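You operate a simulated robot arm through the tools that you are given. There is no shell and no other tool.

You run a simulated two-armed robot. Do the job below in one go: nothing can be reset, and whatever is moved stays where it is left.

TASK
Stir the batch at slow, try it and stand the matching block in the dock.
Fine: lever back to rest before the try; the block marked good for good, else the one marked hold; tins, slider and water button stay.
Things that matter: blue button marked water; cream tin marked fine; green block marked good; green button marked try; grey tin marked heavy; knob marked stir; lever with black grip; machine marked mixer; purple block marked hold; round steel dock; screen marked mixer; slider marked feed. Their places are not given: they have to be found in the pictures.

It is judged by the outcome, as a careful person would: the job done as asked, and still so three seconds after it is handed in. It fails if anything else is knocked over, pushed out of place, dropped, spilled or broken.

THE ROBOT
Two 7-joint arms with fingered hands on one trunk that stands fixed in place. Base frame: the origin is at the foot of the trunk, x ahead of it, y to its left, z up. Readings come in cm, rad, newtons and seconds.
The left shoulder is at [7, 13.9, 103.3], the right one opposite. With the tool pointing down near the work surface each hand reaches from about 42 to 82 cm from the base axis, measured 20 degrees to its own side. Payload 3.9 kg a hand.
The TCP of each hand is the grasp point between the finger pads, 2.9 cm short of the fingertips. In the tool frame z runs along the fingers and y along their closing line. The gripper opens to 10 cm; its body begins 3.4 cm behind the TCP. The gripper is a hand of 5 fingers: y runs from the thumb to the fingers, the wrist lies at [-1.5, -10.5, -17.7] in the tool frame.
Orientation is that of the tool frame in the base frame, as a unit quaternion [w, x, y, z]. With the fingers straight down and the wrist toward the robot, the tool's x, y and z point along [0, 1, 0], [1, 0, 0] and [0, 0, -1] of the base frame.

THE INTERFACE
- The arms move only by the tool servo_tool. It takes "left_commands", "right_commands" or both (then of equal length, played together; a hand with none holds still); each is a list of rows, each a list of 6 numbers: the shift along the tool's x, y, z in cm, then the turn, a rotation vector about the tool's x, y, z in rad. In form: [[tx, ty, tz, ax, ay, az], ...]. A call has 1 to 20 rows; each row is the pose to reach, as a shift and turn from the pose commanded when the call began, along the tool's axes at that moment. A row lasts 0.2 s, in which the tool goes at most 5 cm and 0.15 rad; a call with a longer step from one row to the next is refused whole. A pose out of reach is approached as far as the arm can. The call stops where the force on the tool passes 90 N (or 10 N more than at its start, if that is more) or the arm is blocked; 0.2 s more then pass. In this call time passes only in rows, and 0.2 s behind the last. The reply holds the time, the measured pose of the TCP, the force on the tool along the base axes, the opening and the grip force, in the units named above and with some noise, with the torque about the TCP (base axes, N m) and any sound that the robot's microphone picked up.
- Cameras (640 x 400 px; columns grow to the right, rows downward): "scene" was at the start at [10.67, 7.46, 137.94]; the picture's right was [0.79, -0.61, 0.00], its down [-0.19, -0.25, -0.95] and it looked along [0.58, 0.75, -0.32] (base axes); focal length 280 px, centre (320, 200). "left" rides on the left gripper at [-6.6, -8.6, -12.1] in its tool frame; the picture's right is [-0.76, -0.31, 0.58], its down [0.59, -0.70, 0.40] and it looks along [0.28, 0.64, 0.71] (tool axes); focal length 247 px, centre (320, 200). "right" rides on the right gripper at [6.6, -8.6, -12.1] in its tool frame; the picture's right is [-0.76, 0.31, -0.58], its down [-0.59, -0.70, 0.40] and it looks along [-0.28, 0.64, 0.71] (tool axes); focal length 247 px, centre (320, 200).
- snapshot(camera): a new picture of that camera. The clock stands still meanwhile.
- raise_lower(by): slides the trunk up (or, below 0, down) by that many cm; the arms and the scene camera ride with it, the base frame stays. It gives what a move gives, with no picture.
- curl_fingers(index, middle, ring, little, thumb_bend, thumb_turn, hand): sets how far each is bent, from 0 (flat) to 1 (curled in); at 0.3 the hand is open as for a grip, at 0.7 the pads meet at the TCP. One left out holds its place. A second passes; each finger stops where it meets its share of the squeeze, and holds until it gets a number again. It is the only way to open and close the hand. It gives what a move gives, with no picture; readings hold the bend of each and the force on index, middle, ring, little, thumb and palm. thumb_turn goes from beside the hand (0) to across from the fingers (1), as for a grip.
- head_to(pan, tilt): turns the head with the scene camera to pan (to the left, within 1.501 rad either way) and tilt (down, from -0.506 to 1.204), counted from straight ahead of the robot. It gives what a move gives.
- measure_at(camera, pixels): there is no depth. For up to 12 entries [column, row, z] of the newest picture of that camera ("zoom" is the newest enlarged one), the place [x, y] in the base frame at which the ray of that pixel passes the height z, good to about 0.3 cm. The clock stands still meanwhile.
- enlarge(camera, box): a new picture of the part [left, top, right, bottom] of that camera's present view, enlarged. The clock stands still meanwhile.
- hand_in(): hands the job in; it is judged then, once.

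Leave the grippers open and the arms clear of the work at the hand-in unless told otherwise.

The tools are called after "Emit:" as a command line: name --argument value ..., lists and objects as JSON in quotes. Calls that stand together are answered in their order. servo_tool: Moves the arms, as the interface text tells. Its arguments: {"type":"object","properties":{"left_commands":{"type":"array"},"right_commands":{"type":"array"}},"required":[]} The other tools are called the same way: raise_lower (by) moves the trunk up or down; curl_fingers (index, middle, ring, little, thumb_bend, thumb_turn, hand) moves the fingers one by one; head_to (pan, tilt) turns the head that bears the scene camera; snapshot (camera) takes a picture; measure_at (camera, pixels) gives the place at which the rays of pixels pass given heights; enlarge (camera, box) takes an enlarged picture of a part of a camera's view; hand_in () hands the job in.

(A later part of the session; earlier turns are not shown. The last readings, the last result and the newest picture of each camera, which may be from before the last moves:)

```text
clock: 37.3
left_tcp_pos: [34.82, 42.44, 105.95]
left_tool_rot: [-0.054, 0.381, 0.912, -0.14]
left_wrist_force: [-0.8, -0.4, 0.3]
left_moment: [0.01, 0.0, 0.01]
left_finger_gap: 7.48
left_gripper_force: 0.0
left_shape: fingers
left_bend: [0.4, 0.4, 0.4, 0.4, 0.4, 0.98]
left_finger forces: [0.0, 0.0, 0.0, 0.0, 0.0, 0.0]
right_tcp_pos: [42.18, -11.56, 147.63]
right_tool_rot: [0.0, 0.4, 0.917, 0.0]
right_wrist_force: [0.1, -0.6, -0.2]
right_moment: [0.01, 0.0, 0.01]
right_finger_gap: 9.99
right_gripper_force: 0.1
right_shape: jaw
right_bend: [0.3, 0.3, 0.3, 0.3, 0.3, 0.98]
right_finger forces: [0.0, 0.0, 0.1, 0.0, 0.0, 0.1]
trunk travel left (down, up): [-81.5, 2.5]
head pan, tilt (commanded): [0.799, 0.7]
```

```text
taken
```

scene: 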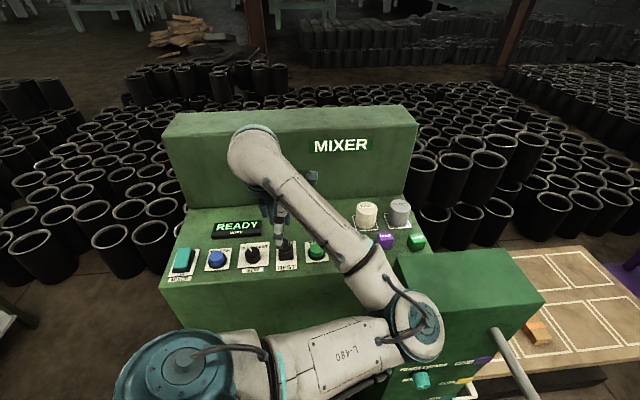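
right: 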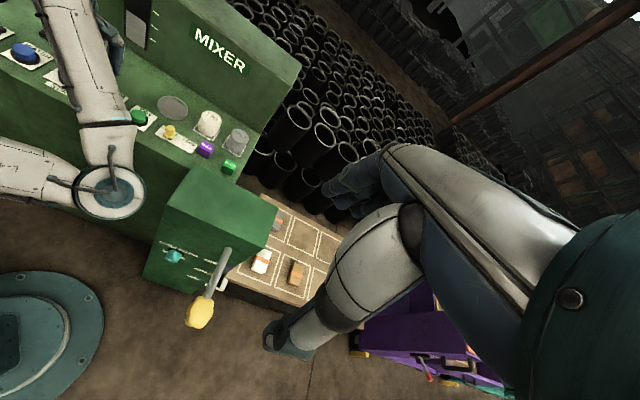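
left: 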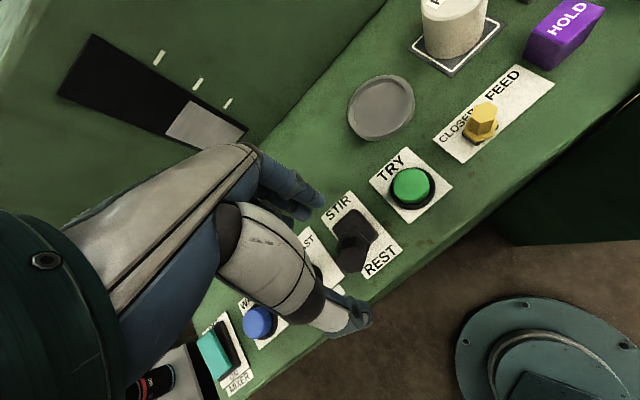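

The elbow shows at (108,190) in the right picture and (418,328) in the scene picture. I triangulate it.

Emit:
measure_at --camera "right" --pixels '[[112, 190, 100], [112, 190, 105], [112, 190, 110], [112, 190, 115], [85, 190, 108], [145, 190, 108], [163, 210, 99], [201, 142, 99]]'

Emit:
measure_at --camera "scene" --pixels '[[416, 328, 100], [416, 328, 105], [416, 328, 110], [416, 328, 115], [395, 250, 99], [427, 316, 99]]'

```text
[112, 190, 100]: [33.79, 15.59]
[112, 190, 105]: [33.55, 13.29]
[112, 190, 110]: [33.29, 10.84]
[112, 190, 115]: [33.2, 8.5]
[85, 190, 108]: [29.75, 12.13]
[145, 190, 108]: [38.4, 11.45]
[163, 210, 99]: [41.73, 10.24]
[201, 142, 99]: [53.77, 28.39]
```

```text
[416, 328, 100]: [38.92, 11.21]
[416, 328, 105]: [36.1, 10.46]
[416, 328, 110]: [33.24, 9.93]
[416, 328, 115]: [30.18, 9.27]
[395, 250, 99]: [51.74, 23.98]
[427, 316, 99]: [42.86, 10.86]
```

Elbow is at about (33.3, 10.5, 110), radius ~4.5 cm, beside the box rather than over it: clear. Now I lower the hand to (34.9, 42.7, 101) with the lever end between thumb and fingers.

Emit:
servo_tool --left_commands '[[0.06, 0.6, 1.6, 0, 0, 0], [0.12, 1.2, 3.2, 0, 0, 0], [0.17, 1.7, 4.65, 0, 0, 0]]'

Emit:
snapshot --camera "left"

Emit:
snapshot --camera "right"

Emit:
snapshot --camera "scene"

```text
clock: 38.1
left_tcp_pos: [34.98, 42.72, 101.05]
left_tool_rot: [-0.053, 0.382, 0.912, -0.14]
left_wrist_force: [0.5, -0.3, 0.6]
left_moment: [0.02, -0.02, -0.03]
left_finger_gap: 7.51
left_gripper_force: 0.0
left_shape: fingers
left_bend: [0.4, 0.4, 0.4, 0.4, 0.4, 0.98]
left_finger forces: [0.1, 0.0, 0.1, 0.0, 0.0, 0.0]
right_tcp_pos: [42.11, -11.51, 147.63]
right_tool_rot: [-0.001, 0.4, 0.917, 0.001]
right_wrist_force: [0.1, 0.1, 0.1]
right_moment: [-0.01, 0.01, 0.01]
right_finger_gap: 9.98
right_gripper_force: 0.0
right_shape: jaw
right_bend: [0.3, 0.3, 0.3, 0.3, 0.3, 0.98]
right_finger forces: [0.0, 0.0, 0.0, 0.1, 0.0, 0.1]
trunk travel left (down, up): [-81.5, 2.5]
head pan, tilt (commanded): [0.799, 0.7]
```

```text
taken
```

left: 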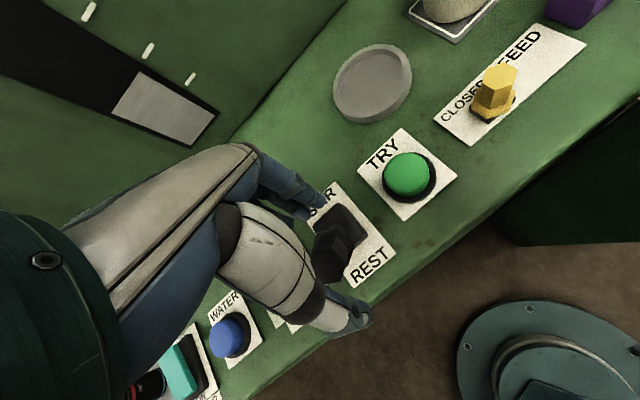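

```text
taken
```

right: 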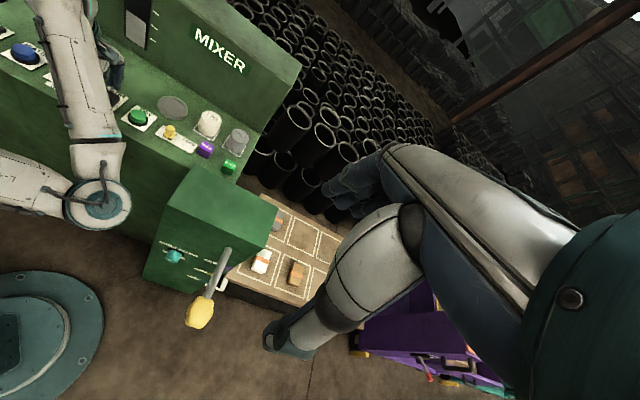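

```text
taken
```

scene: 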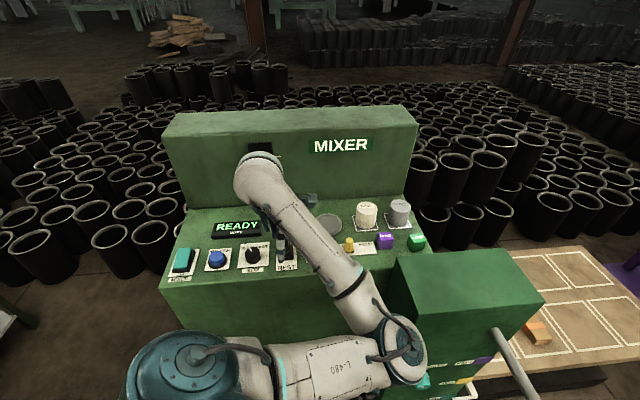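

The lever end sits between the thumb tip (350,315) and the fingertips (315,205), untouched so far. Now I push along the away direction v, first 3 cm in 1 cm rows.

Emit:
servo_tool --left_commands '[[0.12, 0.95, -0.3, 0, 0, 0], [0.25, 1.9, -0.59, 0, 0, 0], [0.37, 2.84, -0.89, 0, 0, 0]]'

Emit:
snapshot --camera "left"

```text
clock: 38.9
left_tcp_pos: [36.66, 45.17, 101.15]
left_tool_rot: [-0.053, 0.383, 0.912, -0.139]
left_wrist_force: [-0.4, -2.1, 3.4]
left_moment: [-0.13, 0.12, 0.01]
left_finger_gap: 7.95
left_gripper_force: 2.2
left_shape: fingers
left_bend: [0.4, 0.4, 0.4, 0.4, 0.38, 0.97]
left_finger forces: [0.1, 0.0, 0.0, 0.0, 4.4, 0.1]
right_tcp_pos: [41.89, -11.45, 147.53]
right_tool_rot: [0.0, 0.399, 0.917, 0.0]
right_wrist_force: [0.0, -0.4, -0.4]
right_moment: [0.01, 0.0, 0.04]
right_finger_gap: 9.97
right_gripper_force: 0.1
right_shape: jaw
right_bend: [0.3, 0.3, 0.3, 0.3, 0.3, 0.98]
right_finger forces: [0.0, 0.1, 0.0, 0.0, 0.0, 0.0]
trunk travel left (down, up): [-81.5, 2.5]
head pan, tilt (commanded): [0.799, 0.7]
```

```text
taken
```

left: 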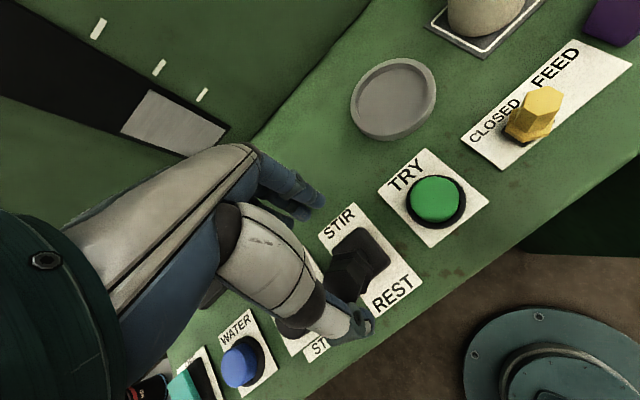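

Thumb feels 4.4 N and the lever starts to come along. I push on another 3 cm.

Emit:
servo_tool --left_commands '[[0.12, 0.95, -0.3, 0, 0, 0], [0.25, 1.9, -0.59, 0, 0, 0], [0.37, 2.84, -0.89, 0, 0, 0]]'

Emit:
snapshot --camera "left"

Emit:
snapshot --camera "scene"

```text
clock: 39.7
left_tcp_pos: [38.55, 47.56, 101.09]
left_tool_rot: [-0.053, 0.382, 0.912, -0.141]
left_wrist_force: [0.0, -0.4, 0.1]
left_moment: [0.0, 0.0, -0.01]
left_finger_gap: 7.51
left_gripper_force: 0.1
left_shape: fingers
left_bend: [0.4, 0.4, 0.4, 0.4, 0.4, 0.98]
left_finger forces: [0.0, 0.0, 0.0, 0.0, 0.1, 0.0]
right_tcp_pos: [42.14, -11.28, 147.61]
right_tool_rot: [0.0, 0.4, 0.917, 0.0]
right_wrist_force: [-0.2, 0.5, 0.3]
right_moment: [0.01, 0.02, 0.04]
right_finger_gap: 9.97
right_gripper_force: 0.1
right_shape: jaw
right_bend: [0.3, 0.3, 0.3, 0.3, 0.3, 0.98]
right_finger forces: [0.0, 0.0, 0.0, 0.1, 0.1, 0.0]
trunk travel left (down, up): [-81.5, 2.5]
head pan, tilt (commanded): [0.799, 0.7]
```

```text
taken
```

left: 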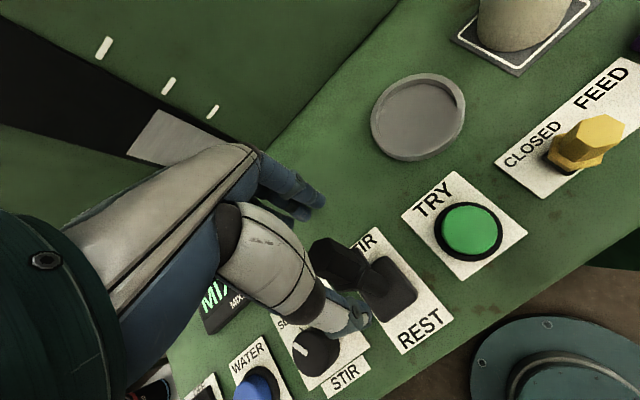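

```text
taken
```

scene: 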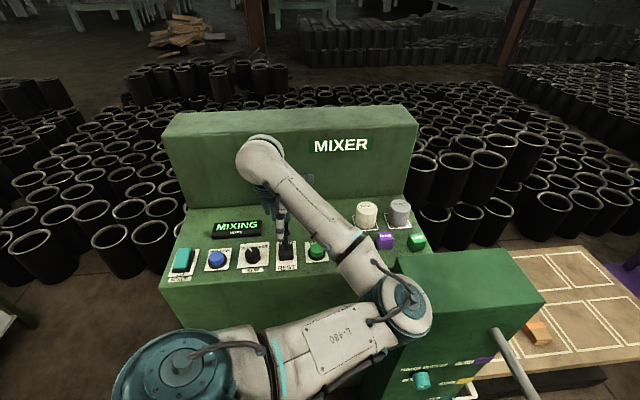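

The lever snapped over to STIR and the screen now reads MIXING. I hold still for 2 s and watch the screen.

Emit:
servo_tool --left_commands '[[0, 0, 0, 0, 0, 0], [0, 0, 0, 0, 0, 0], [0, 0, 0, 0, 0, 0], [0, 0, 0, 0, 0, 0], [0, 0, 0, 0, 0, 0], [0, 0, 0, 0, 0, 0], [0, 0, 0, 0, 0, 0], [0, 0, 0, 0, 0, 0], [0, 0, 0, 0, 0, 0], [0, 0, 0, 0, 0, 0]]'

Emit:
enlarge --camera "scene" --box '[180, 190, 340, 290]'

```text
clock: 41.9
left_tcp_pos: [38.59, 47.49, 101.17]
left_tool_rot: [-0.053, 0.383, 0.912, -0.14]
left_wrist_force: [-0.1, 0.2, -0.2]
left_moment: [0.02, 0.0, 0.0]
left_finger_gap: 7.53
left_gripper_force: 0.1
left_shape: fingers
left_bend: [0.4, 0.4, 0.4, 0.4, 0.4, 0.98]
left_finger forces: [0.0, 0.0, 0.0, 0.0, 0.0, 0.1]
right_tcp_pos: [42.12, -11.51, 147.62]
right_tool_rot: [0.0, 0.4, 0.917, 0.0]
right_wrist_force: [-0.3, -0.2, 0.2]
right_moment: [0.0, -0.01, 0.0]
right_finger_gap: 9.98
right_gripper_force: 0.0
right_shape: jaw
right_bend: [0.3, 0.3, 0.3, 0.3, 0.3, 0.98]
right_finger forces: [0.0, 0.1, 0.0, 0.1, 0.1, 0.0]
trunk travel left (down, up): [-81.5, 2.5]
head pan, tilt (commanded): [0.799, 0.7]
```

```text
4.00 times, centred on (260, 240) of scene
```

zoom: 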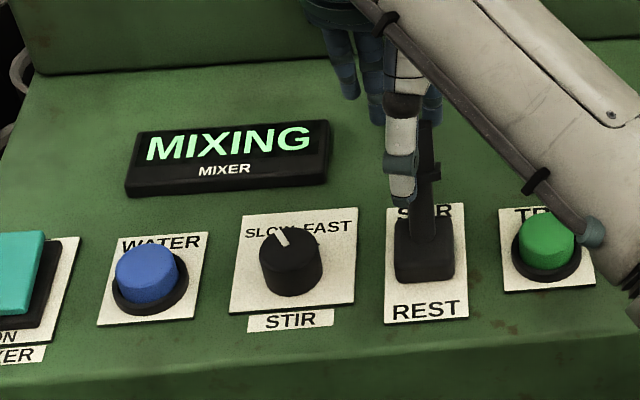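

Screen: MIXING; knob at SLOW; lever leaning to STIR. I keep waiting 4 s.

Emit:
servo_tool --left_commands '[[0, 0, 0, 0, 0, 0], [0, 0, 0, 0, 0, 0], [0, 0, 0, 0, 0, 0], [0, 0, 0, 0, 0, 0], [0, 0, 0, 0, 0, 0], [0, 0, 0, 0, 0, 0], [0, 0, 0, 0, 0, 0], [0, 0, 0, 0, 0, 0], [0, 0, 0, 0, 0, 0], [0, 0, 0, 0, 0, 0], [0, 0, 0, 0, 0, 0], [0, 0, 0, 0, 0, 0], [0, 0, 0, 0, 0, 0], [0, 0, 0, 0, 0, 0], [0, 0, 0, 0, 0, 0], [0, 0, 0, 0, 0, 0], [0, 0, 0, 0, 0, 0], [0, 0, 0, 0, 0, 0], [0, 0, 0, 0, 0, 0], [0, 0, 0, 0, 0, 0]]'

Emit:
enlarge --camera "scene" --box '[180, 190, 340, 290]'

```text
clock: 46.1
left_tcp_pos: [38.59, 47.44, 101.27]
left_tool_rot: [-0.053, 0.383, 0.912, -0.14]
left_wrist_force: [-0.3, -0.5, -0.4]
left_moment: [-0.05, 0.01, 0.01]
left_finger_gap: 7.48
left_gripper_force: 0.1
left_shape: fingers
left_bend: [0.4, 0.4, 0.4, 0.4, 0.4, 0.98]
left_finger forces: [0.0, 0.0, 0.1, 0.1, 0.1, 0.1]
right_tcp_pos: [42.09, -11.41, 147.62]
right_tool_rot: [0.0, 0.399, 0.917, 0.0]
right_wrist_force: [0.6, -0.2, 0.0]
right_moment: [0.02, 0.02, 0.02]
right_finger_gap: 9.97
right_gripper_force: 0.1
right_shape: jaw
right_bend: [0.3, 0.3, 0.3, 0.3, 0.3, 0.98]
right_finger forces: [0.1, 0.0, 0.0, 0.1, 0.0, 0.1]
trunk travel left (down, up): [-81.5, 2.5]
head pan, tilt (commanded): [0.799, 0.7]
```

```text
4.00 times, centred on (260, 240) of scene
```

zoom: 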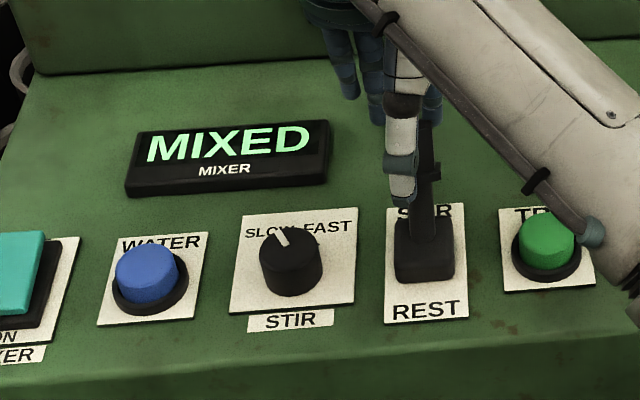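

Screen now reads MIXED. I close the four fingers a bit (0.5) behind the lever and pull it back toward REST, first 4 cm.

Emit:
curl_fingers --hand "left" --index 0.5 --middle 0.5 --ring 0.5 --little 0.5

Emit:
servo_tool --left_commands '[[-0.12, -0.95, 0.3, 0, 0, 0], [-0.25, -1.9, 0.59, 0, 0, 0], [-0.37, -2.84, 0.89, 0, 0, 0], [-0.5, -3.79, 1.18, 0, 0, 0]]'

Emit:
snapshot --camera "left"

Emit:
enlarge --camera "scene" --box '[180, 190, 340, 290]'

```text
clock: 47.1
left_tcp_pos: [38.71, 47.57, 101.09]
left_tool_rot: [-0.054, 0.382, 0.912, -0.14]
left_wrist_force: [-0.9, 0.6, 0.7]
left_moment: [0.0, -0.02, 0.02]
left_finger_gap: 6.31
left_gripper_force: 0.1
left_shape: fingers
left_bend: [0.5, 0.5, 0.5, 0.5, 0.4, 0.98]
left_finger forces: [0.0, 0.0, 0.0, 0.0, 0.0, 0.0]
right_tcp_pos: [42.11, -11.49, 147.59]
right_tool_rot: [0.001, 0.4, 0.917, 0.0]
right_wrist_force: [0.7, -1.0, 0.0]
right_moment: [-0.04, -0.03, 0.0]
right_finger_gap: 9.98
right_gripper_force: 0.1
right_shape: jaw
right_bend: [0.3, 0.3, 0.3, 0.3, 0.3, 0.98]
right_finger forces: [0.0, 0.1, 0.1, 0.0, 0.0, 0.0]
trunk travel left (down, up): [-81.5, 2.5]
head pan, tilt (commanded): [0.799, 0.7]
```

```text
clock: 48.1
left_tcp_pos: [36.12, 44.42, 101.16]
left_tool_rot: [-0.053, 0.381, 0.912, -0.139]
left_wrist_force: [-0.5, 0.9, 0.0]
left_moment: [-0.02, 0.0, 0.02]
left_finger_gap: 6.38
left_gripper_force: 0.6
left_shape: fingers
left_bend: [0.49, 0.5, 0.5, 0.5, 0.4, 0.98]
left_finger forces: [0.7, 0.0, 0.0, 0.0, 0.0, 0.1]
right_tcp_pos: [42.16, -11.42, 147.73]
right_tool_rot: [0.0, 0.399, 0.917, -0.001]
right_wrist_force: [0.2, -0.4, -0.7]
right_moment: [0.02, -0.02, -0.02]
right_finger_gap: 9.97
right_gripper_force: 0.0
right_shape: jaw
right_bend: [0.3, 0.3, 0.3, 0.3, 0.3, 0.98]
right_finger forces: [0.0, 0.0, 0.1, 0.0, 0.0, 0.0]
trunk travel left (down, up): [-81.5, 2.5]
head pan, tilt (commanded): [0.799, 0.7]
```

```text
taken
```

left: 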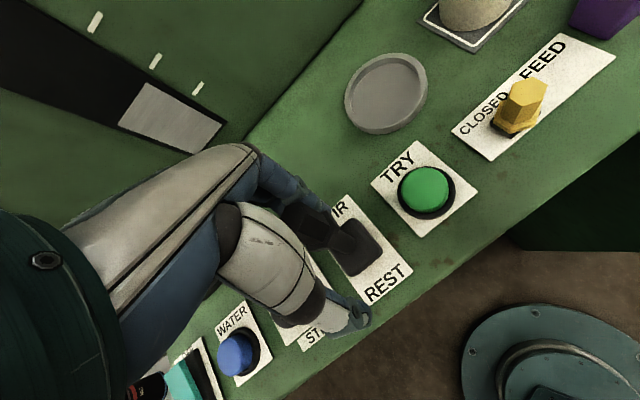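

```text
4.00 times, centred on (260, 240) of scene
```

zoom: 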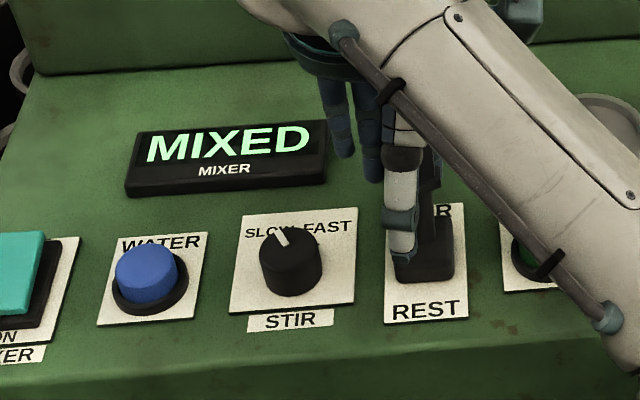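

The index finger touches the lever (0.7 N). I keep pulling another 3 cm toward REST.

Emit:
servo_tool --left_commands '[[-0.12, -0.95, 0.3, 0, 0, 0], [-0.25, -1.9, 0.59, 0, 0, 0], [-0.37, -2.84, 0.89, 0, 0, 0]]'

Emit:
snapshot --camera "left"

Emit:
enlarge --camera "scene" --box '[180, 190, 340, 290]'

```text
clock: 48.9
left_tcp_pos: [34.14, 42.16, 101.18]
left_tool_rot: [-0.052, 0.381, 0.912, -0.139]
left_wrist_force: [0.3, 0.1, -0.7]
left_moment: [0.03, 0.0, -0.02]
left_finger_gap: 6.31
left_gripper_force: 0.1
left_shape: fingers
left_bend: [0.5, 0.5, 0.5, 0.5, 0.4, 0.98]
left_finger forces: [0.0, 0.0, 0.1, 0.0, 0.1, 0.0]
right_tcp_pos: [42.14, -11.36, 147.59]
right_tool_rot: [0.0, 0.4, 0.917, 0.0]
right_wrist_force: [0.3, 0.4, 0.0]
right_moment: [0.0, 0.0, 0.01]
right_finger_gap: 9.99
right_gripper_force: 0.0
right_shape: jaw
right_bend: [0.3, 0.3, 0.3, 0.3, 0.3, 0.98]
right_finger forces: [0.0, 0.0, 0.1, 0.1, 0.1, 0.0]
trunk travel left (down, up): [-81.5, 2.5]
head pan, tilt (commanded): [0.799, 0.7]
```

```text
taken
```

left: 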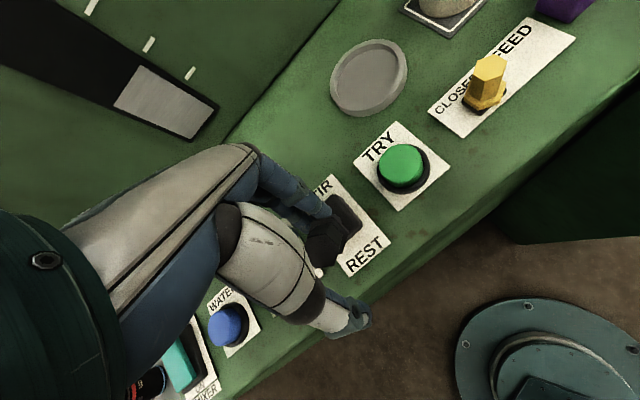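

```text
4.00 times, centred on (260, 240) of scene
```

zoom: 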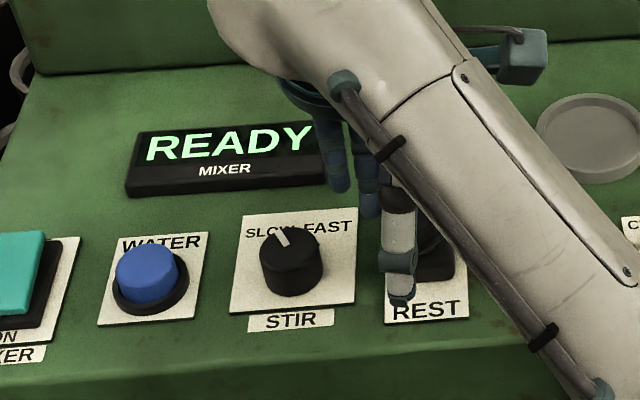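

Screen is READY again and the lever has snapped back to the REST side, no force on the fingers. I open the fingers to 0.38 and lift straight up 10 cm to check.

Emit:
curl_fingers --hand "left" --index 0.38 --middle 0.38 --ring 0.38 --little 0.38 --thumb_bend 0.38

Emit:
servo_tool --left_commands '[[0.0, -0.4, -2.0, 0, 0, 0], [-0.03, -1.3, -4.2, 0, 0, 0], [-0.05, -2.2, -7.0, 0, 0, 0], [-0.08, -3.0, -9.6, 0, 0, 0]]'

Emit:
snapshot --camera "left"

Emit:
enlarge --camera "scene" --box '[180, 190, 340, 290]'

```text
clock: 49.9
left_tcp_pos: [34.08, 42.22, 101.22]
left_tool_rot: [-0.053, 0.381, 0.913, -0.138]
left_wrist_force: [0.7, 0.7, -0.4]
left_moment: [-0.03, 0.03, 0.01]
left_finger_gap: 7.89
left_gripper_force: 0.0
left_shape: fingers
left_bend: [0.38, 0.38, 0.38, 0.38, 0.38, 0.98]
left_finger forces: [0.1, 0.0, 0.0, 0.1, 0.1, 0.0]
right_tcp_pos: [42.11, -11.4, 147.63]
right_tool_rot: [0.0, 0.4, 0.917, 0.0]
right_wrist_force: [0.5, 0.5, 0.3]
right_moment: [0.02, 0.0, -0.02]
right_finger_gap: 10.0
right_gripper_force: 0.0
right_shape: jaw
right_bend: [0.3, 0.3, 0.3, 0.3, 0.3, 0.98]
right_finger forces: [0.0, 0.0, 0.0, 0.1, 0.0, 0.0]
trunk travel left (down, up): [-81.5, 2.5]
head pan, tilt (commanded): [0.799, 0.7]
```

```text
clock: 50.9
left_tcp_pos: [34.08, 41.97, 111.34]
left_tool_rot: [-0.054, 0.382, 0.912, -0.14]
left_wrist_force: [0.1, -0.8, 0.9]
left_moment: [0.01, 0.04, 0.0]
left_finger_gap: 7.93
left_gripper_force: 0.0
left_shape: fingers
left_bend: [0.38, 0.38, 0.38, 0.38, 0.38, 0.98]
left_finger forces: [0.0, 0.0, 0.0, 0.0, 0.1, 0.0]
right_tcp_pos: [42.11, -11.48, 147.59]
right_tool_rot: [0.001, 0.399, 0.917, 0.0]
right_wrist_force: [0.2, -0.9, 0.5]
right_moment: [0.03, 0.0, 0.01]
right_finger_gap: 9.97
right_gripper_force: 0.0
right_shape: jaw
right_bend: [0.3, 0.3, 0.3, 0.3, 0.3, 0.98]
right_finger forces: [0.0, 0.0, 0.0, 0.1, 0.0, 0.0]
trunk travel left (down, up): [-81.5, 2.5]
head pan, tilt (commanded): [0.799, 0.7]
```

```text
taken
```

left: 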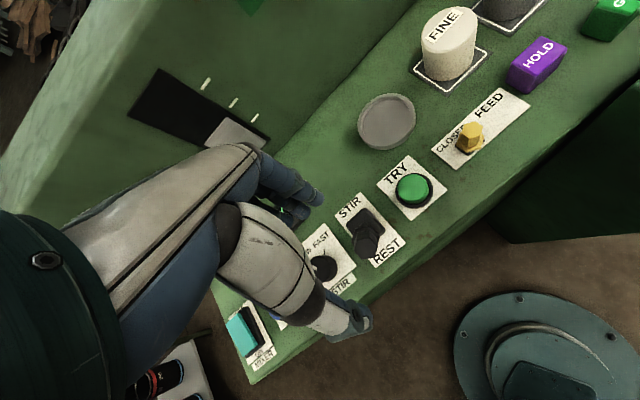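

```text
4.00 times, centred on (260, 240) of scene
```

zoom: 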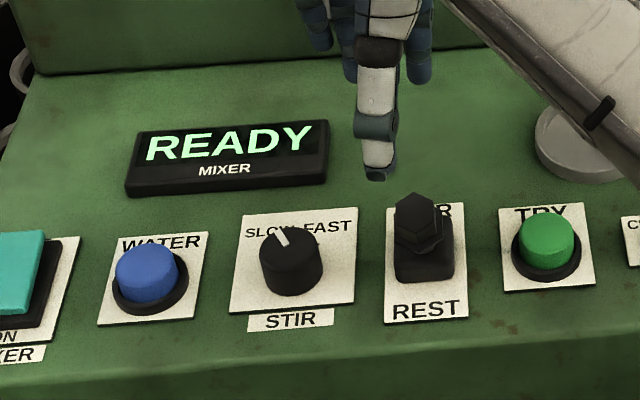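

Lever is back at REST as at the start, knob at SLOW, screen READY. Next the green TRY button at about (41.5, 38.7). I form a pinch (index, middle, thumb at 0.7; ring and little curled in) to press with and look at the tips.

Emit:
curl_fingers --hand "left" --index 0.7 --middle 0.7 --ring 1.0 --little 1.0 --thumb_bend 0.68

Emit:
snapshot --camera "left"

Emit:
enlarge --camera "scene" --box '[220, 170, 380, 290]'

```text
clock: 51.9
left_tcp_pos: [33.97, 42.01, 111.23]
left_tool_rot: [-0.053, 0.382, 0.912, -0.139]
left_wrist_force: [0.2, 0.2, 0.6]
left_moment: [-0.02, 0.01, -0.01]
left_finger_gap: 0.41
left_gripper_force: 0.0
left_shape: fingers
left_bend: [0.7, 0.7, 1.0, 1.0, 0.68, 0.98]
left_finger forces: [0.0, 0.1, 0.0, 0.0, 0.0, 0.1]
right_tcp_pos: [42.05, -11.38, 147.61]
right_tool_rot: [0.0, 0.399, 0.917, 0.0]
right_wrist_force: [0.8, 0.2, -0.1]
right_moment: [-0.01, 0.02, 0.0]
right_finger_gap: 9.99
right_gripper_force: 0.0
right_shape: jaw
right_bend: [0.3, 0.3, 0.3, 0.3, 0.3, 0.98]
right_finger forces: [0.1, 0.0, 0.1, 0.1, 0.1, 0.0]
trunk travel left (down, up): [-81.5, 2.5]
head pan, tilt (commanded): [0.799, 0.7]
```

```text
taken
```

left: 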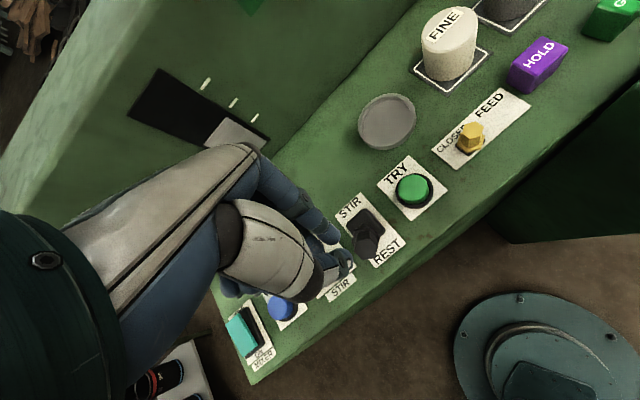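

```text
3.33 times, centred on (300, 230) of scene
```

zoom: 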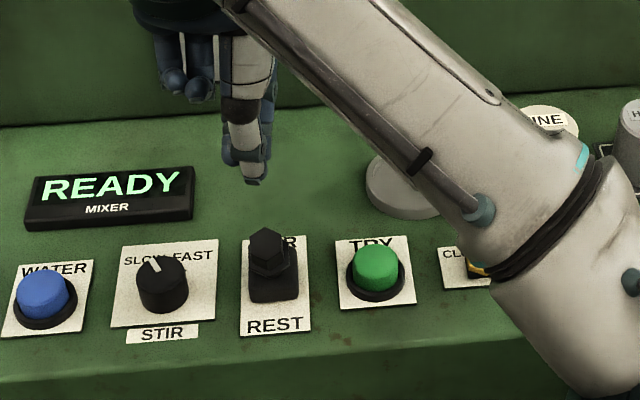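

Pinch tips are together around (335,250). I zoom on the TRY button from here to measure its centre again.

Emit:
enlarge --camera "left" --box '[350, 140, 470, 240]'

Emit:
measure_at --camera "zoom" --pixels '[[322, 192, 95], [322, 192, 96], [322, 192, 97], [322, 215, 93], [410, 50, 93], [190, 200, 93]]'

```text
4.00 times, centred on (410, 190) of left
```

zoom: 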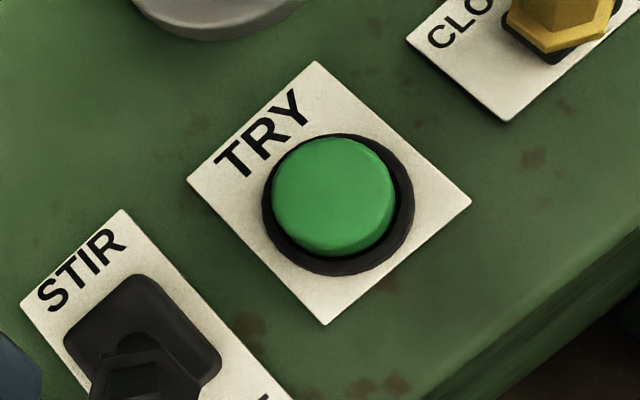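

```text
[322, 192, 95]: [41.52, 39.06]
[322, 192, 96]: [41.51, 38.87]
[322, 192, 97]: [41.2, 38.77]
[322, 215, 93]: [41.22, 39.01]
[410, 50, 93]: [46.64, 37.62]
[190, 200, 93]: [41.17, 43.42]
```

TRY's top centre is about (41.6, 38.8), top near z≈95.7. I move the pinch over it at the present height, turning 15° clockwise (which also keeps the elbow high), then check all cameras.

Emit:
servo_tool --left_commands '[[-2.0, 1.05, 0.03, 0, 0.019, 0.062], [-3.9, 2.1, 0.06, 0.001, 0.038, 0.124], [-5.9, 3.15, 0.09, 0.001, 0.058, 0.186], [-7.83, 4.22, 0.12, 0.002, 0.077, 0.248], [-7.83, 4.22, 0.12, 0.002, 0.077, 0.248]]'

Emit:
snapshot --camera "left"

Emit:
snapshot --camera "scene"

Emit:
snapshot --camera "right"

```text
clock: 53.1
left_tcp_pos: [42.51, 39.13, 109.92]
left_tool_rot: [-0.071, 0.498, 0.854, -0.132]
left_wrist_force: [0.9, -1.1, -0.4]
left_moment: [0.01, -0.03, -0.01]
left_finger_gap: 0.39
left_gripper_force: 0.2
left_shape: fingers
left_bend: [0.7, 0.7, 1.0, 1.0, 0.68, 0.98]
left_finger forces: [0.0, 0.0, 0.0, 0.0, 0.1, 0.0]
right_tcp_pos: [42.0, -11.36, 147.67]
right_tool_rot: [0.0, 0.4, 0.917, 0.0]
right_wrist_force: [0.6, -0.2, 0.6]
right_moment: [0.02, -0.01, -0.01]
right_finger_gap: 9.97
right_gripper_force: 0.0
right_shape: jaw
right_bend: [0.3, 0.3, 0.3, 0.3, 0.3, 0.98]
right_finger forces: [0.1, 0.0, 0.0, 0.0, 0.1, 0.0]
trunk travel left (down, up): [-81.5, 2.5]
head pan, tilt (commanded): [0.799, 0.7]
```

```text
taken
```

left: 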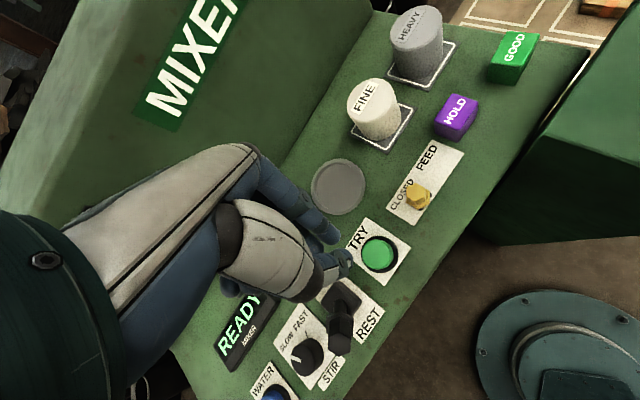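

```text
taken
```

scene: 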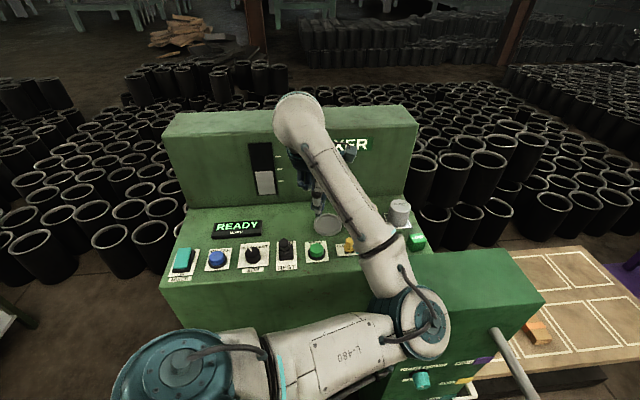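

```text
taken
```

right: 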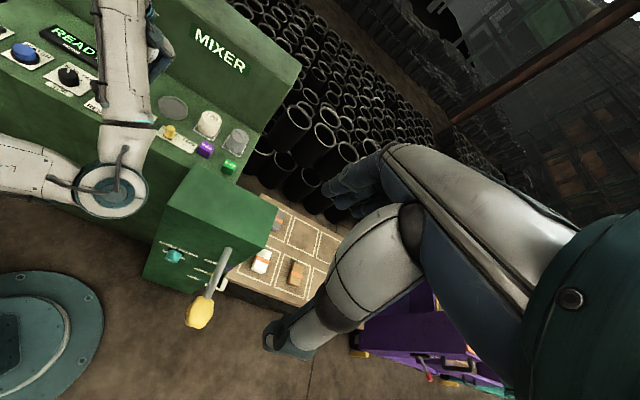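

Elbow still beside the box; hand is clear. I re-measure the TRY button top from here before going down.

Emit:
enlarge --camera "left" --box '[320, 200, 440, 300]'

Emit:
measure_at --camera "left" --pixels '[[379, 252, 95], [379, 252, 96], [365, 252, 95.7], [393, 252, 95.7], [379, 238, 95.7], [379, 267, 95.7]]'

```text
4.00 times, centred on (380, 250) of left
```

zoom: 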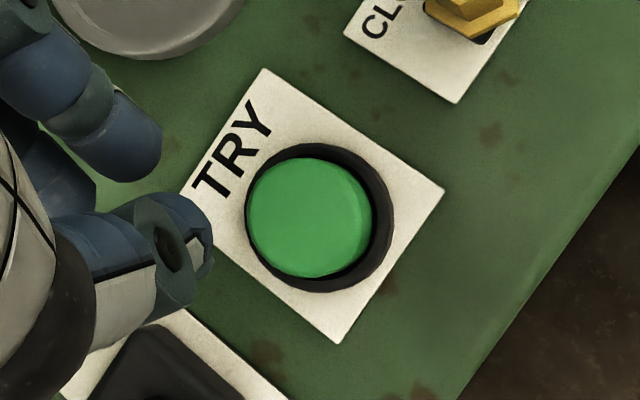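

```text
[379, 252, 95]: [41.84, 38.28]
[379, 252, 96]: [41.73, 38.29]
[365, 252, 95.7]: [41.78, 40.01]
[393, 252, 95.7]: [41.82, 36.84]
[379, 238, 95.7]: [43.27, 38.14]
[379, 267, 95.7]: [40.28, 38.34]
```

Button centre ≈ (41.6, 38.6); the pinch tips are right above it. I go down 9.5 cm to just above the button.

Emit:
servo_tool --left_commands '[[0.02, 0.74, 2.39, 0, 0, 0], [0.05, 1.48, 4.78, 0, 0, 0], [0.07, 2.22, 7.16, 0, 0, 0], [0.1, 2.81, 9.07, 0, 0, 0]]'

Emit:
snapshot --camera "left"

Emit:
enlarge --camera "scene" --box '[220, 170, 380, 290]'

Emit:
snapshot --camera "right"

```text
clock: 54.1
left_tcp_pos: [42.47, 39.75, 100.61]
left_tool_rot: [-0.068, 0.492, 0.858, -0.13]
left_wrist_force: [0.5, 0.4, -0.9]
left_moment: [-0.03, 0.02, 0.0]
left_finger_gap: 0.43
left_gripper_force: 0.1
left_shape: fingers
left_bend: [0.7, 0.7, 1.0, 1.0, 0.68, 0.98]
left_finger forces: [0.0, 0.0, 0.1, 0.1, 0.0, 0.1]
right_tcp_pos: [42.15, -11.42, 147.7]
right_tool_rot: [-0.001, 0.4, 0.917, 0.0]
right_wrist_force: [0.2, 0.0, 0.5]
right_moment: [-0.02, 0.0, 0.03]
right_finger_gap: 9.99
right_gripper_force: 0.0
right_shape: jaw
right_bend: [0.3, 0.3, 0.3, 0.3, 0.3, 0.98]
right_finger forces: [0.1, 0.1, 0.0, 0.1, 0.0, 0.0]
trunk travel left (down, up): [-81.5, 2.5]
head pan, tilt (commanded): [0.799, 0.7]
```

```text
taken
```

left: 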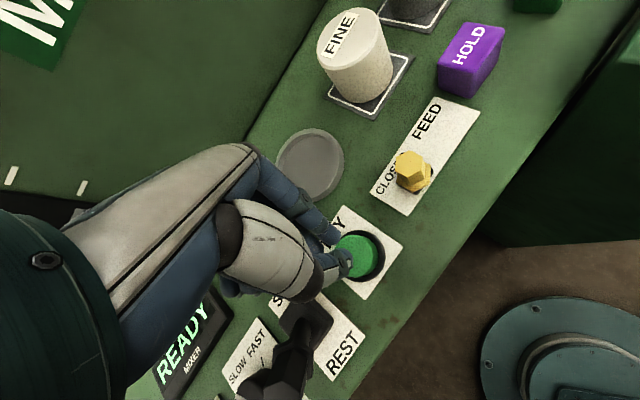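

```text
3.33 times, centred on (300, 230) of scene
```

zoom: 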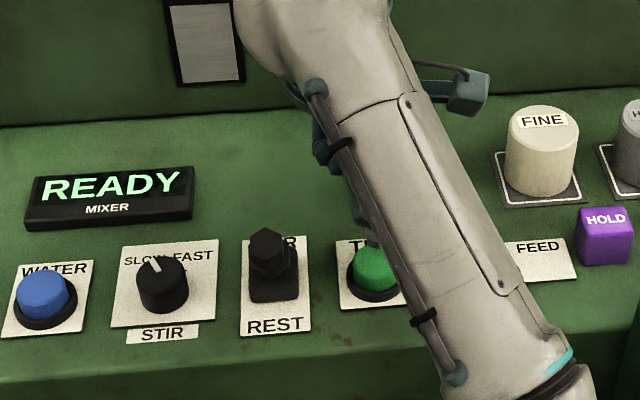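

```text
taken
```

right: 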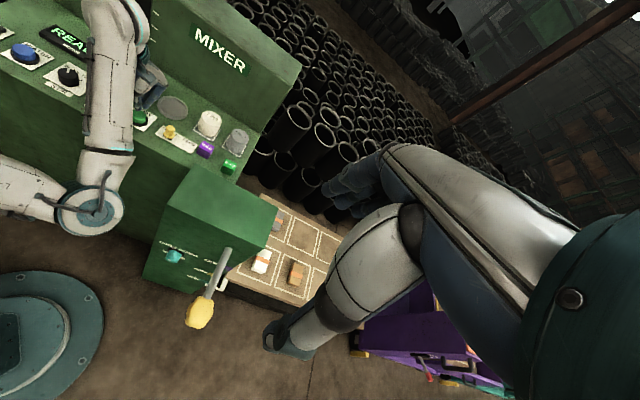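

The reading is about 0.6 cm off the commanded spot in y. I hold still a moment and re-read before pressing.

Emit:
servo_tool --left_commands '[[0.1, 2.81, 9.07, 0, 0, 0]]'

```text
refused: row 1 steps farther than a row can; nothing moved
```

That row was wrongly written (and luckily refused); a hold is a zero row.

Emit:
servo_tool --left_commands '[[0, 0, 0, 0, 0, 0], [0, 0, 0, 0, 0, 0]]'

Emit:
enlarge --camera "left" --box '[280, 180, 420, 320]'

```text
clock: 54.7
left_tcp_pos: [42.52, 39.65, 100.65]
left_tool_rot: [-0.07, 0.493, 0.857, -0.128]
left_wrist_force: [-0.6, -0.9, 1.5]
left_moment: [0.02, -0.02, 0.02]
left_finger_gap: 0.4
left_gripper_force: 0.1
left_shape: fingers
left_bend: [0.7, 0.7, 1.0, 1.0, 0.68, 0.98]
left_finger forces: [0.0, 0.0, 0.0, 0.1, 0.0, 0.0]
right_tcp_pos: [41.94, -11.49, 147.61]
right_tool_rot: [0.0, 0.4, 0.916, 0.0]
right_wrist_force: [0.1, -0.5, -0.1]
right_moment: [0.01, 0.04, 0.06]
right_finger_gap: 9.97
right_gripper_force: 0.2
right_shape: jaw
right_bend: [0.3, 0.3, 0.3, 0.3, 0.3, 0.98]
right_finger forces: [0.0, 0.0, 0.0, 0.1, 0.0, 0.0]
trunk travel left (down, up): [-81.5, 2.5]
head pan, tilt (commanded): [0.799, 0.7]
```

```text
2.86 times, centred on (350, 250) of left
```

zoom: 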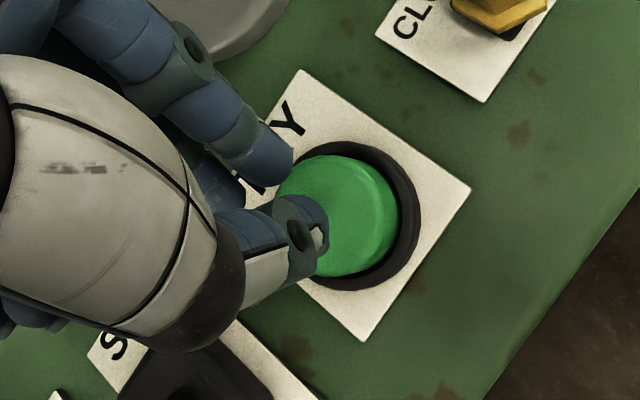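

Tips are over the button's left part, about 2 cm above it. I press down gently 1.5 cm with a 0.5 cm correction toward the button centre.

Emit:
servo_tool --left_commands '[[-0.2, 0.05, 0.5, 0, 0, 0], [-0.42, 0.06, 1.03, 0, 0, 0], [-0.42, 0.21, 1.51, 0, 0, 0]]'

Emit:
enlarge --camera "left" --box '[280, 180, 420, 320]'

```text
clock: 55.5
left_tcp_pos: [42.58, 39.59, 99.58]
left_tool_rot: [-0.066, 0.49, 0.86, -0.124]
left_wrist_force: [0.2, -0.4, -0.1]
left_moment: [-0.02, 0.0, 0.0]
left_finger_gap: 0.43
left_gripper_force: 0.0
left_shape: fingers
left_bend: [0.7, 0.7, 1.0, 1.0, 0.68, 0.98]
left_finger forces: [0.0, 0.0, 0.1, 0.0, 0.0, 0.0]
right_tcp_pos: [42.0, -11.38, 147.67]
right_tool_rot: [0.0, 0.4, 0.916, 0.0]
right_wrist_force: [-0.6, 1.2, 0.0]
right_moment: [0.0, 0.01, 0.02]
right_finger_gap: 10.01
right_gripper_force: 0.1
right_shape: jaw
right_bend: [0.3, 0.3, 0.3, 0.3, 0.3, 0.98]
right_finger forces: [0.1, 0.1, 0.0, 0.0, 0.0, 0.0]
trunk travel left (down, up): [-81.5, 2.5]
head pan, tilt (commanded): [0.799, 0.7]
```

```text
2.86 times, centred on (350, 250) of left
```

zoom: 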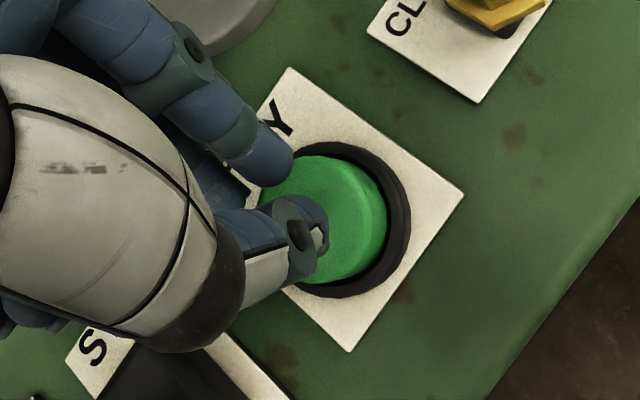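

No contact yet (tips about 1 cm above the button). I keep pressing down, another 1.5 cm in 0.5 cm rows.

Emit:
servo_tool --left_commands '[[0, 0.15, 0.48, 0, 0, 0], [0, 0.3, 0.95, 0, 0, 0], [0, 0.45, 1.43, 0, 0, 0]]'

Emit:
enlarge --camera "left" --box '[240, 180, 420, 360]'

Emit:
snapshot --camera "scene"

```text
clock: 56.3
left_tcp_pos: [42.62, 39.81, 98.48]
left_tool_rot: [-0.065, 0.487, 0.863, -0.12]
left_wrist_force: [0.2, 0.0, 0.7]
left_moment: [-0.01, 0.02, 0.02]
left_finger_gap: 0.39
left_gripper_force: 0.0
left_shape: fingers
left_bend: [0.7, 0.7, 1.0, 1.0, 0.68, 0.98]
left_finger forces: [0.4, 0.0, 0.0, 0.1, 0.1, 0.0]
right_tcp_pos: [42.14, -11.44, 147.58]
right_tool_rot: [-0.001, 0.4, 0.917, 0.0]
right_wrist_force: [-0.6, 0.0, -0.3]
right_moment: [0.03, -0.02, -0.02]
right_finger_gap: 9.99
right_gripper_force: 0.0
right_shape: jaw
right_bend: [0.3, 0.3, 0.3, 0.3, 0.3, 0.98]
right_finger forces: [0.1, 0.0, 0.0, 0.0, 0.1, 0.0]
trunk travel left (down, up): [-81.5, 2.5]
head pan, tilt (commanded): [0.799, 0.7]
```

```text
2.22 times, centred on (330, 270) of left
```

zoom: 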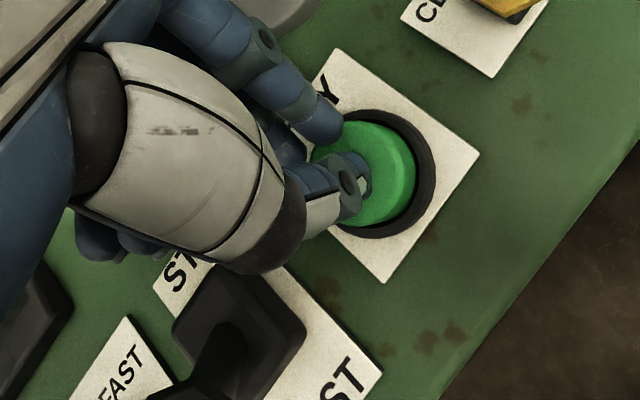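

```text
taken
```

scene: 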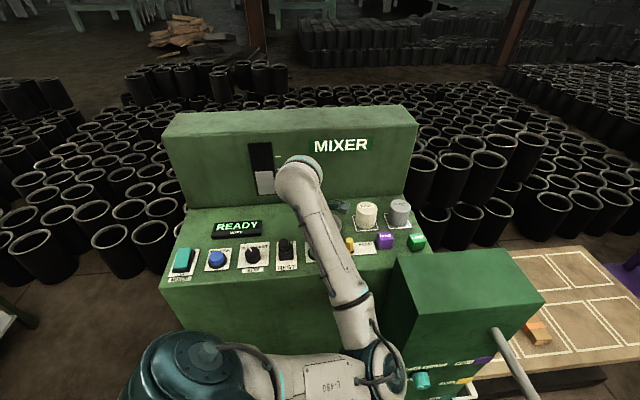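

Index just touches (0.4 N). I press on another 1 cm in small rows.

Emit:
servo_tool --left_commands '[[0, 0.12, 0.38, 0, 0, 0], [0, 0.24, 0.76, 0, 0, 0], [0, 0.36, 1.15, 0, 0, 0]]'

Emit:
snapshot --camera "scene"

Emit:
enlarge --camera "left" --box '[240, 180, 420, 360]'

```text
clock: 57.1
left_tcp_pos: [42.71, 40.13, 97.76]
left_tool_rot: [-0.061, 0.486, 0.864, -0.116]
left_wrist_force: [4.5, 1.8, 15.5]
left_moment: [-0.03, -0.11, 0.04]
left_finger_gap: 0.17
left_gripper_force: 8.3
left_shape: fingers
left_bend: [0.7, 0.7, 1.0, 1.0, 0.68, 0.98]
left_finger forces: [13.1, 0.1, 0.0, 0.1, 2.5, 0.0]
right_tcp_pos: [42.02, -11.65, 147.72]
right_tool_rot: [0.0, 0.4, 0.917, 0.001]
right_wrist_force: [0.5, 0.2, -0.7]
right_moment: [-0.03, -0.02, -0.02]
right_finger_gap: 10.0
right_gripper_force: 0.1
right_shape: jaw
right_bend: [0.3, 0.3, 0.3, 0.3, 0.3, 0.98]
right_finger forces: [0.1, 0.0, 0.1, 0.1, 0.0, 0.0]
trunk travel left (down, up): [-81.5, 2.5]
head pan, tilt (commanded): [0.799, 0.7]
heard: click
```

```text
taken
```

scene: 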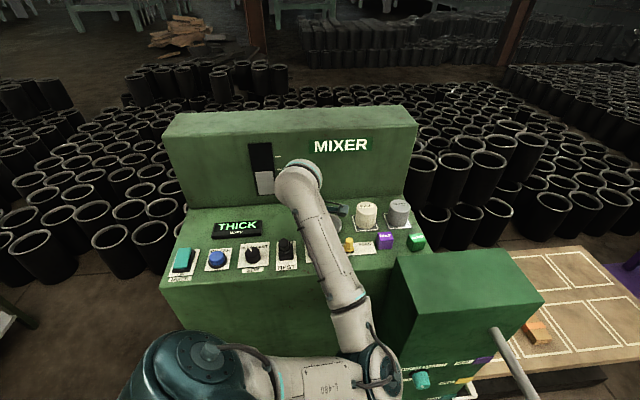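

```text
2.22 times, centred on (330, 270) of left
```

zoom: 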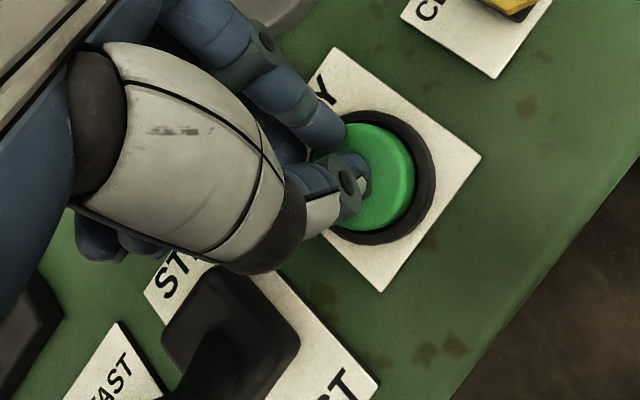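

Click heard; the screen now shows THICK. I lift the hand straight up off the button and read the screen enlarged.

Emit:
servo_tool --left_commands '[[0, -0.5, -1.6, 0, 0, 0], [0, -1.2, -4.0, 0, 0, 0], [0, -2.1, -7.0, 0, 0, 0], [0, -3.0, -10.0, 0, 0, 0], [0, -3.9, -13.0, 0, 0, 0]]'

Emit:
enlarge --camera "scene" --box '[160, 180, 360, 300]'

Emit:
snapshot --camera "scene"

```text
clock: 58.3
left_tcp_pos: [42.68, 38.84, 109.69]
left_tool_rot: [-0.07, 0.497, 0.855, -0.133]
left_wrist_force: [-0.6, 0.1, 0.1]
left_moment: [0.0, 0.02, -0.01]
left_finger_gap: 0.38
left_gripper_force: 0.1
left_shape: fingers
left_bend: [0.7, 0.7, 1.0, 1.0, 0.68, 0.98]
left_finger forces: [0.1, 0.0, 0.0, 0.0, 0.0, 0.0]
right_tcp_pos: [42.12, -11.39, 147.68]
right_tool_rot: [0.0, 0.399, 0.917, 0.0]
right_wrist_force: [0.1, -1.3, 0.2]
right_moment: [-0.01, -0.06, 0.0]
right_finger_gap: 10.0
right_gripper_force: 0.1
right_shape: jaw
right_bend: [0.3, 0.3, 0.3, 0.3, 0.3, 0.98]
right_finger forces: [0.0, 0.0, 0.0, 0.0, 0.0, 0.0]
trunk travel left (down, up): [-81.5, 2.5]
head pan, tilt (commanded): [0.799, 0.7]
```

```text
3.20 times, centred on (260, 240) of scene
```

zoom: 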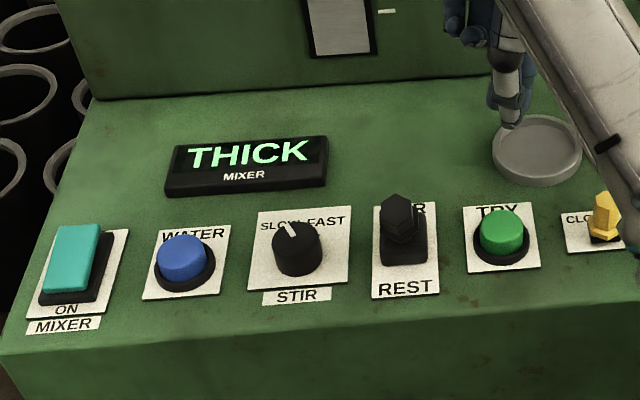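

```text
taken
```

scene: 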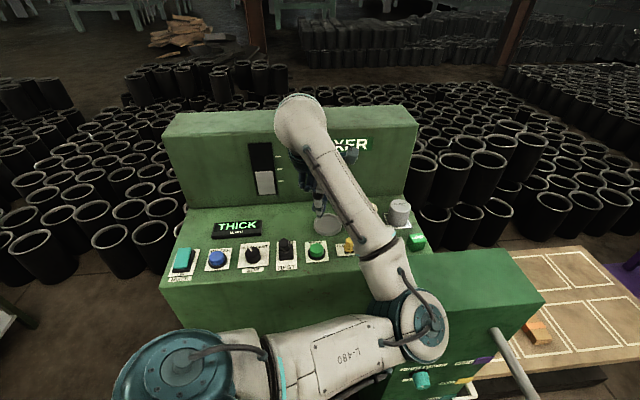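

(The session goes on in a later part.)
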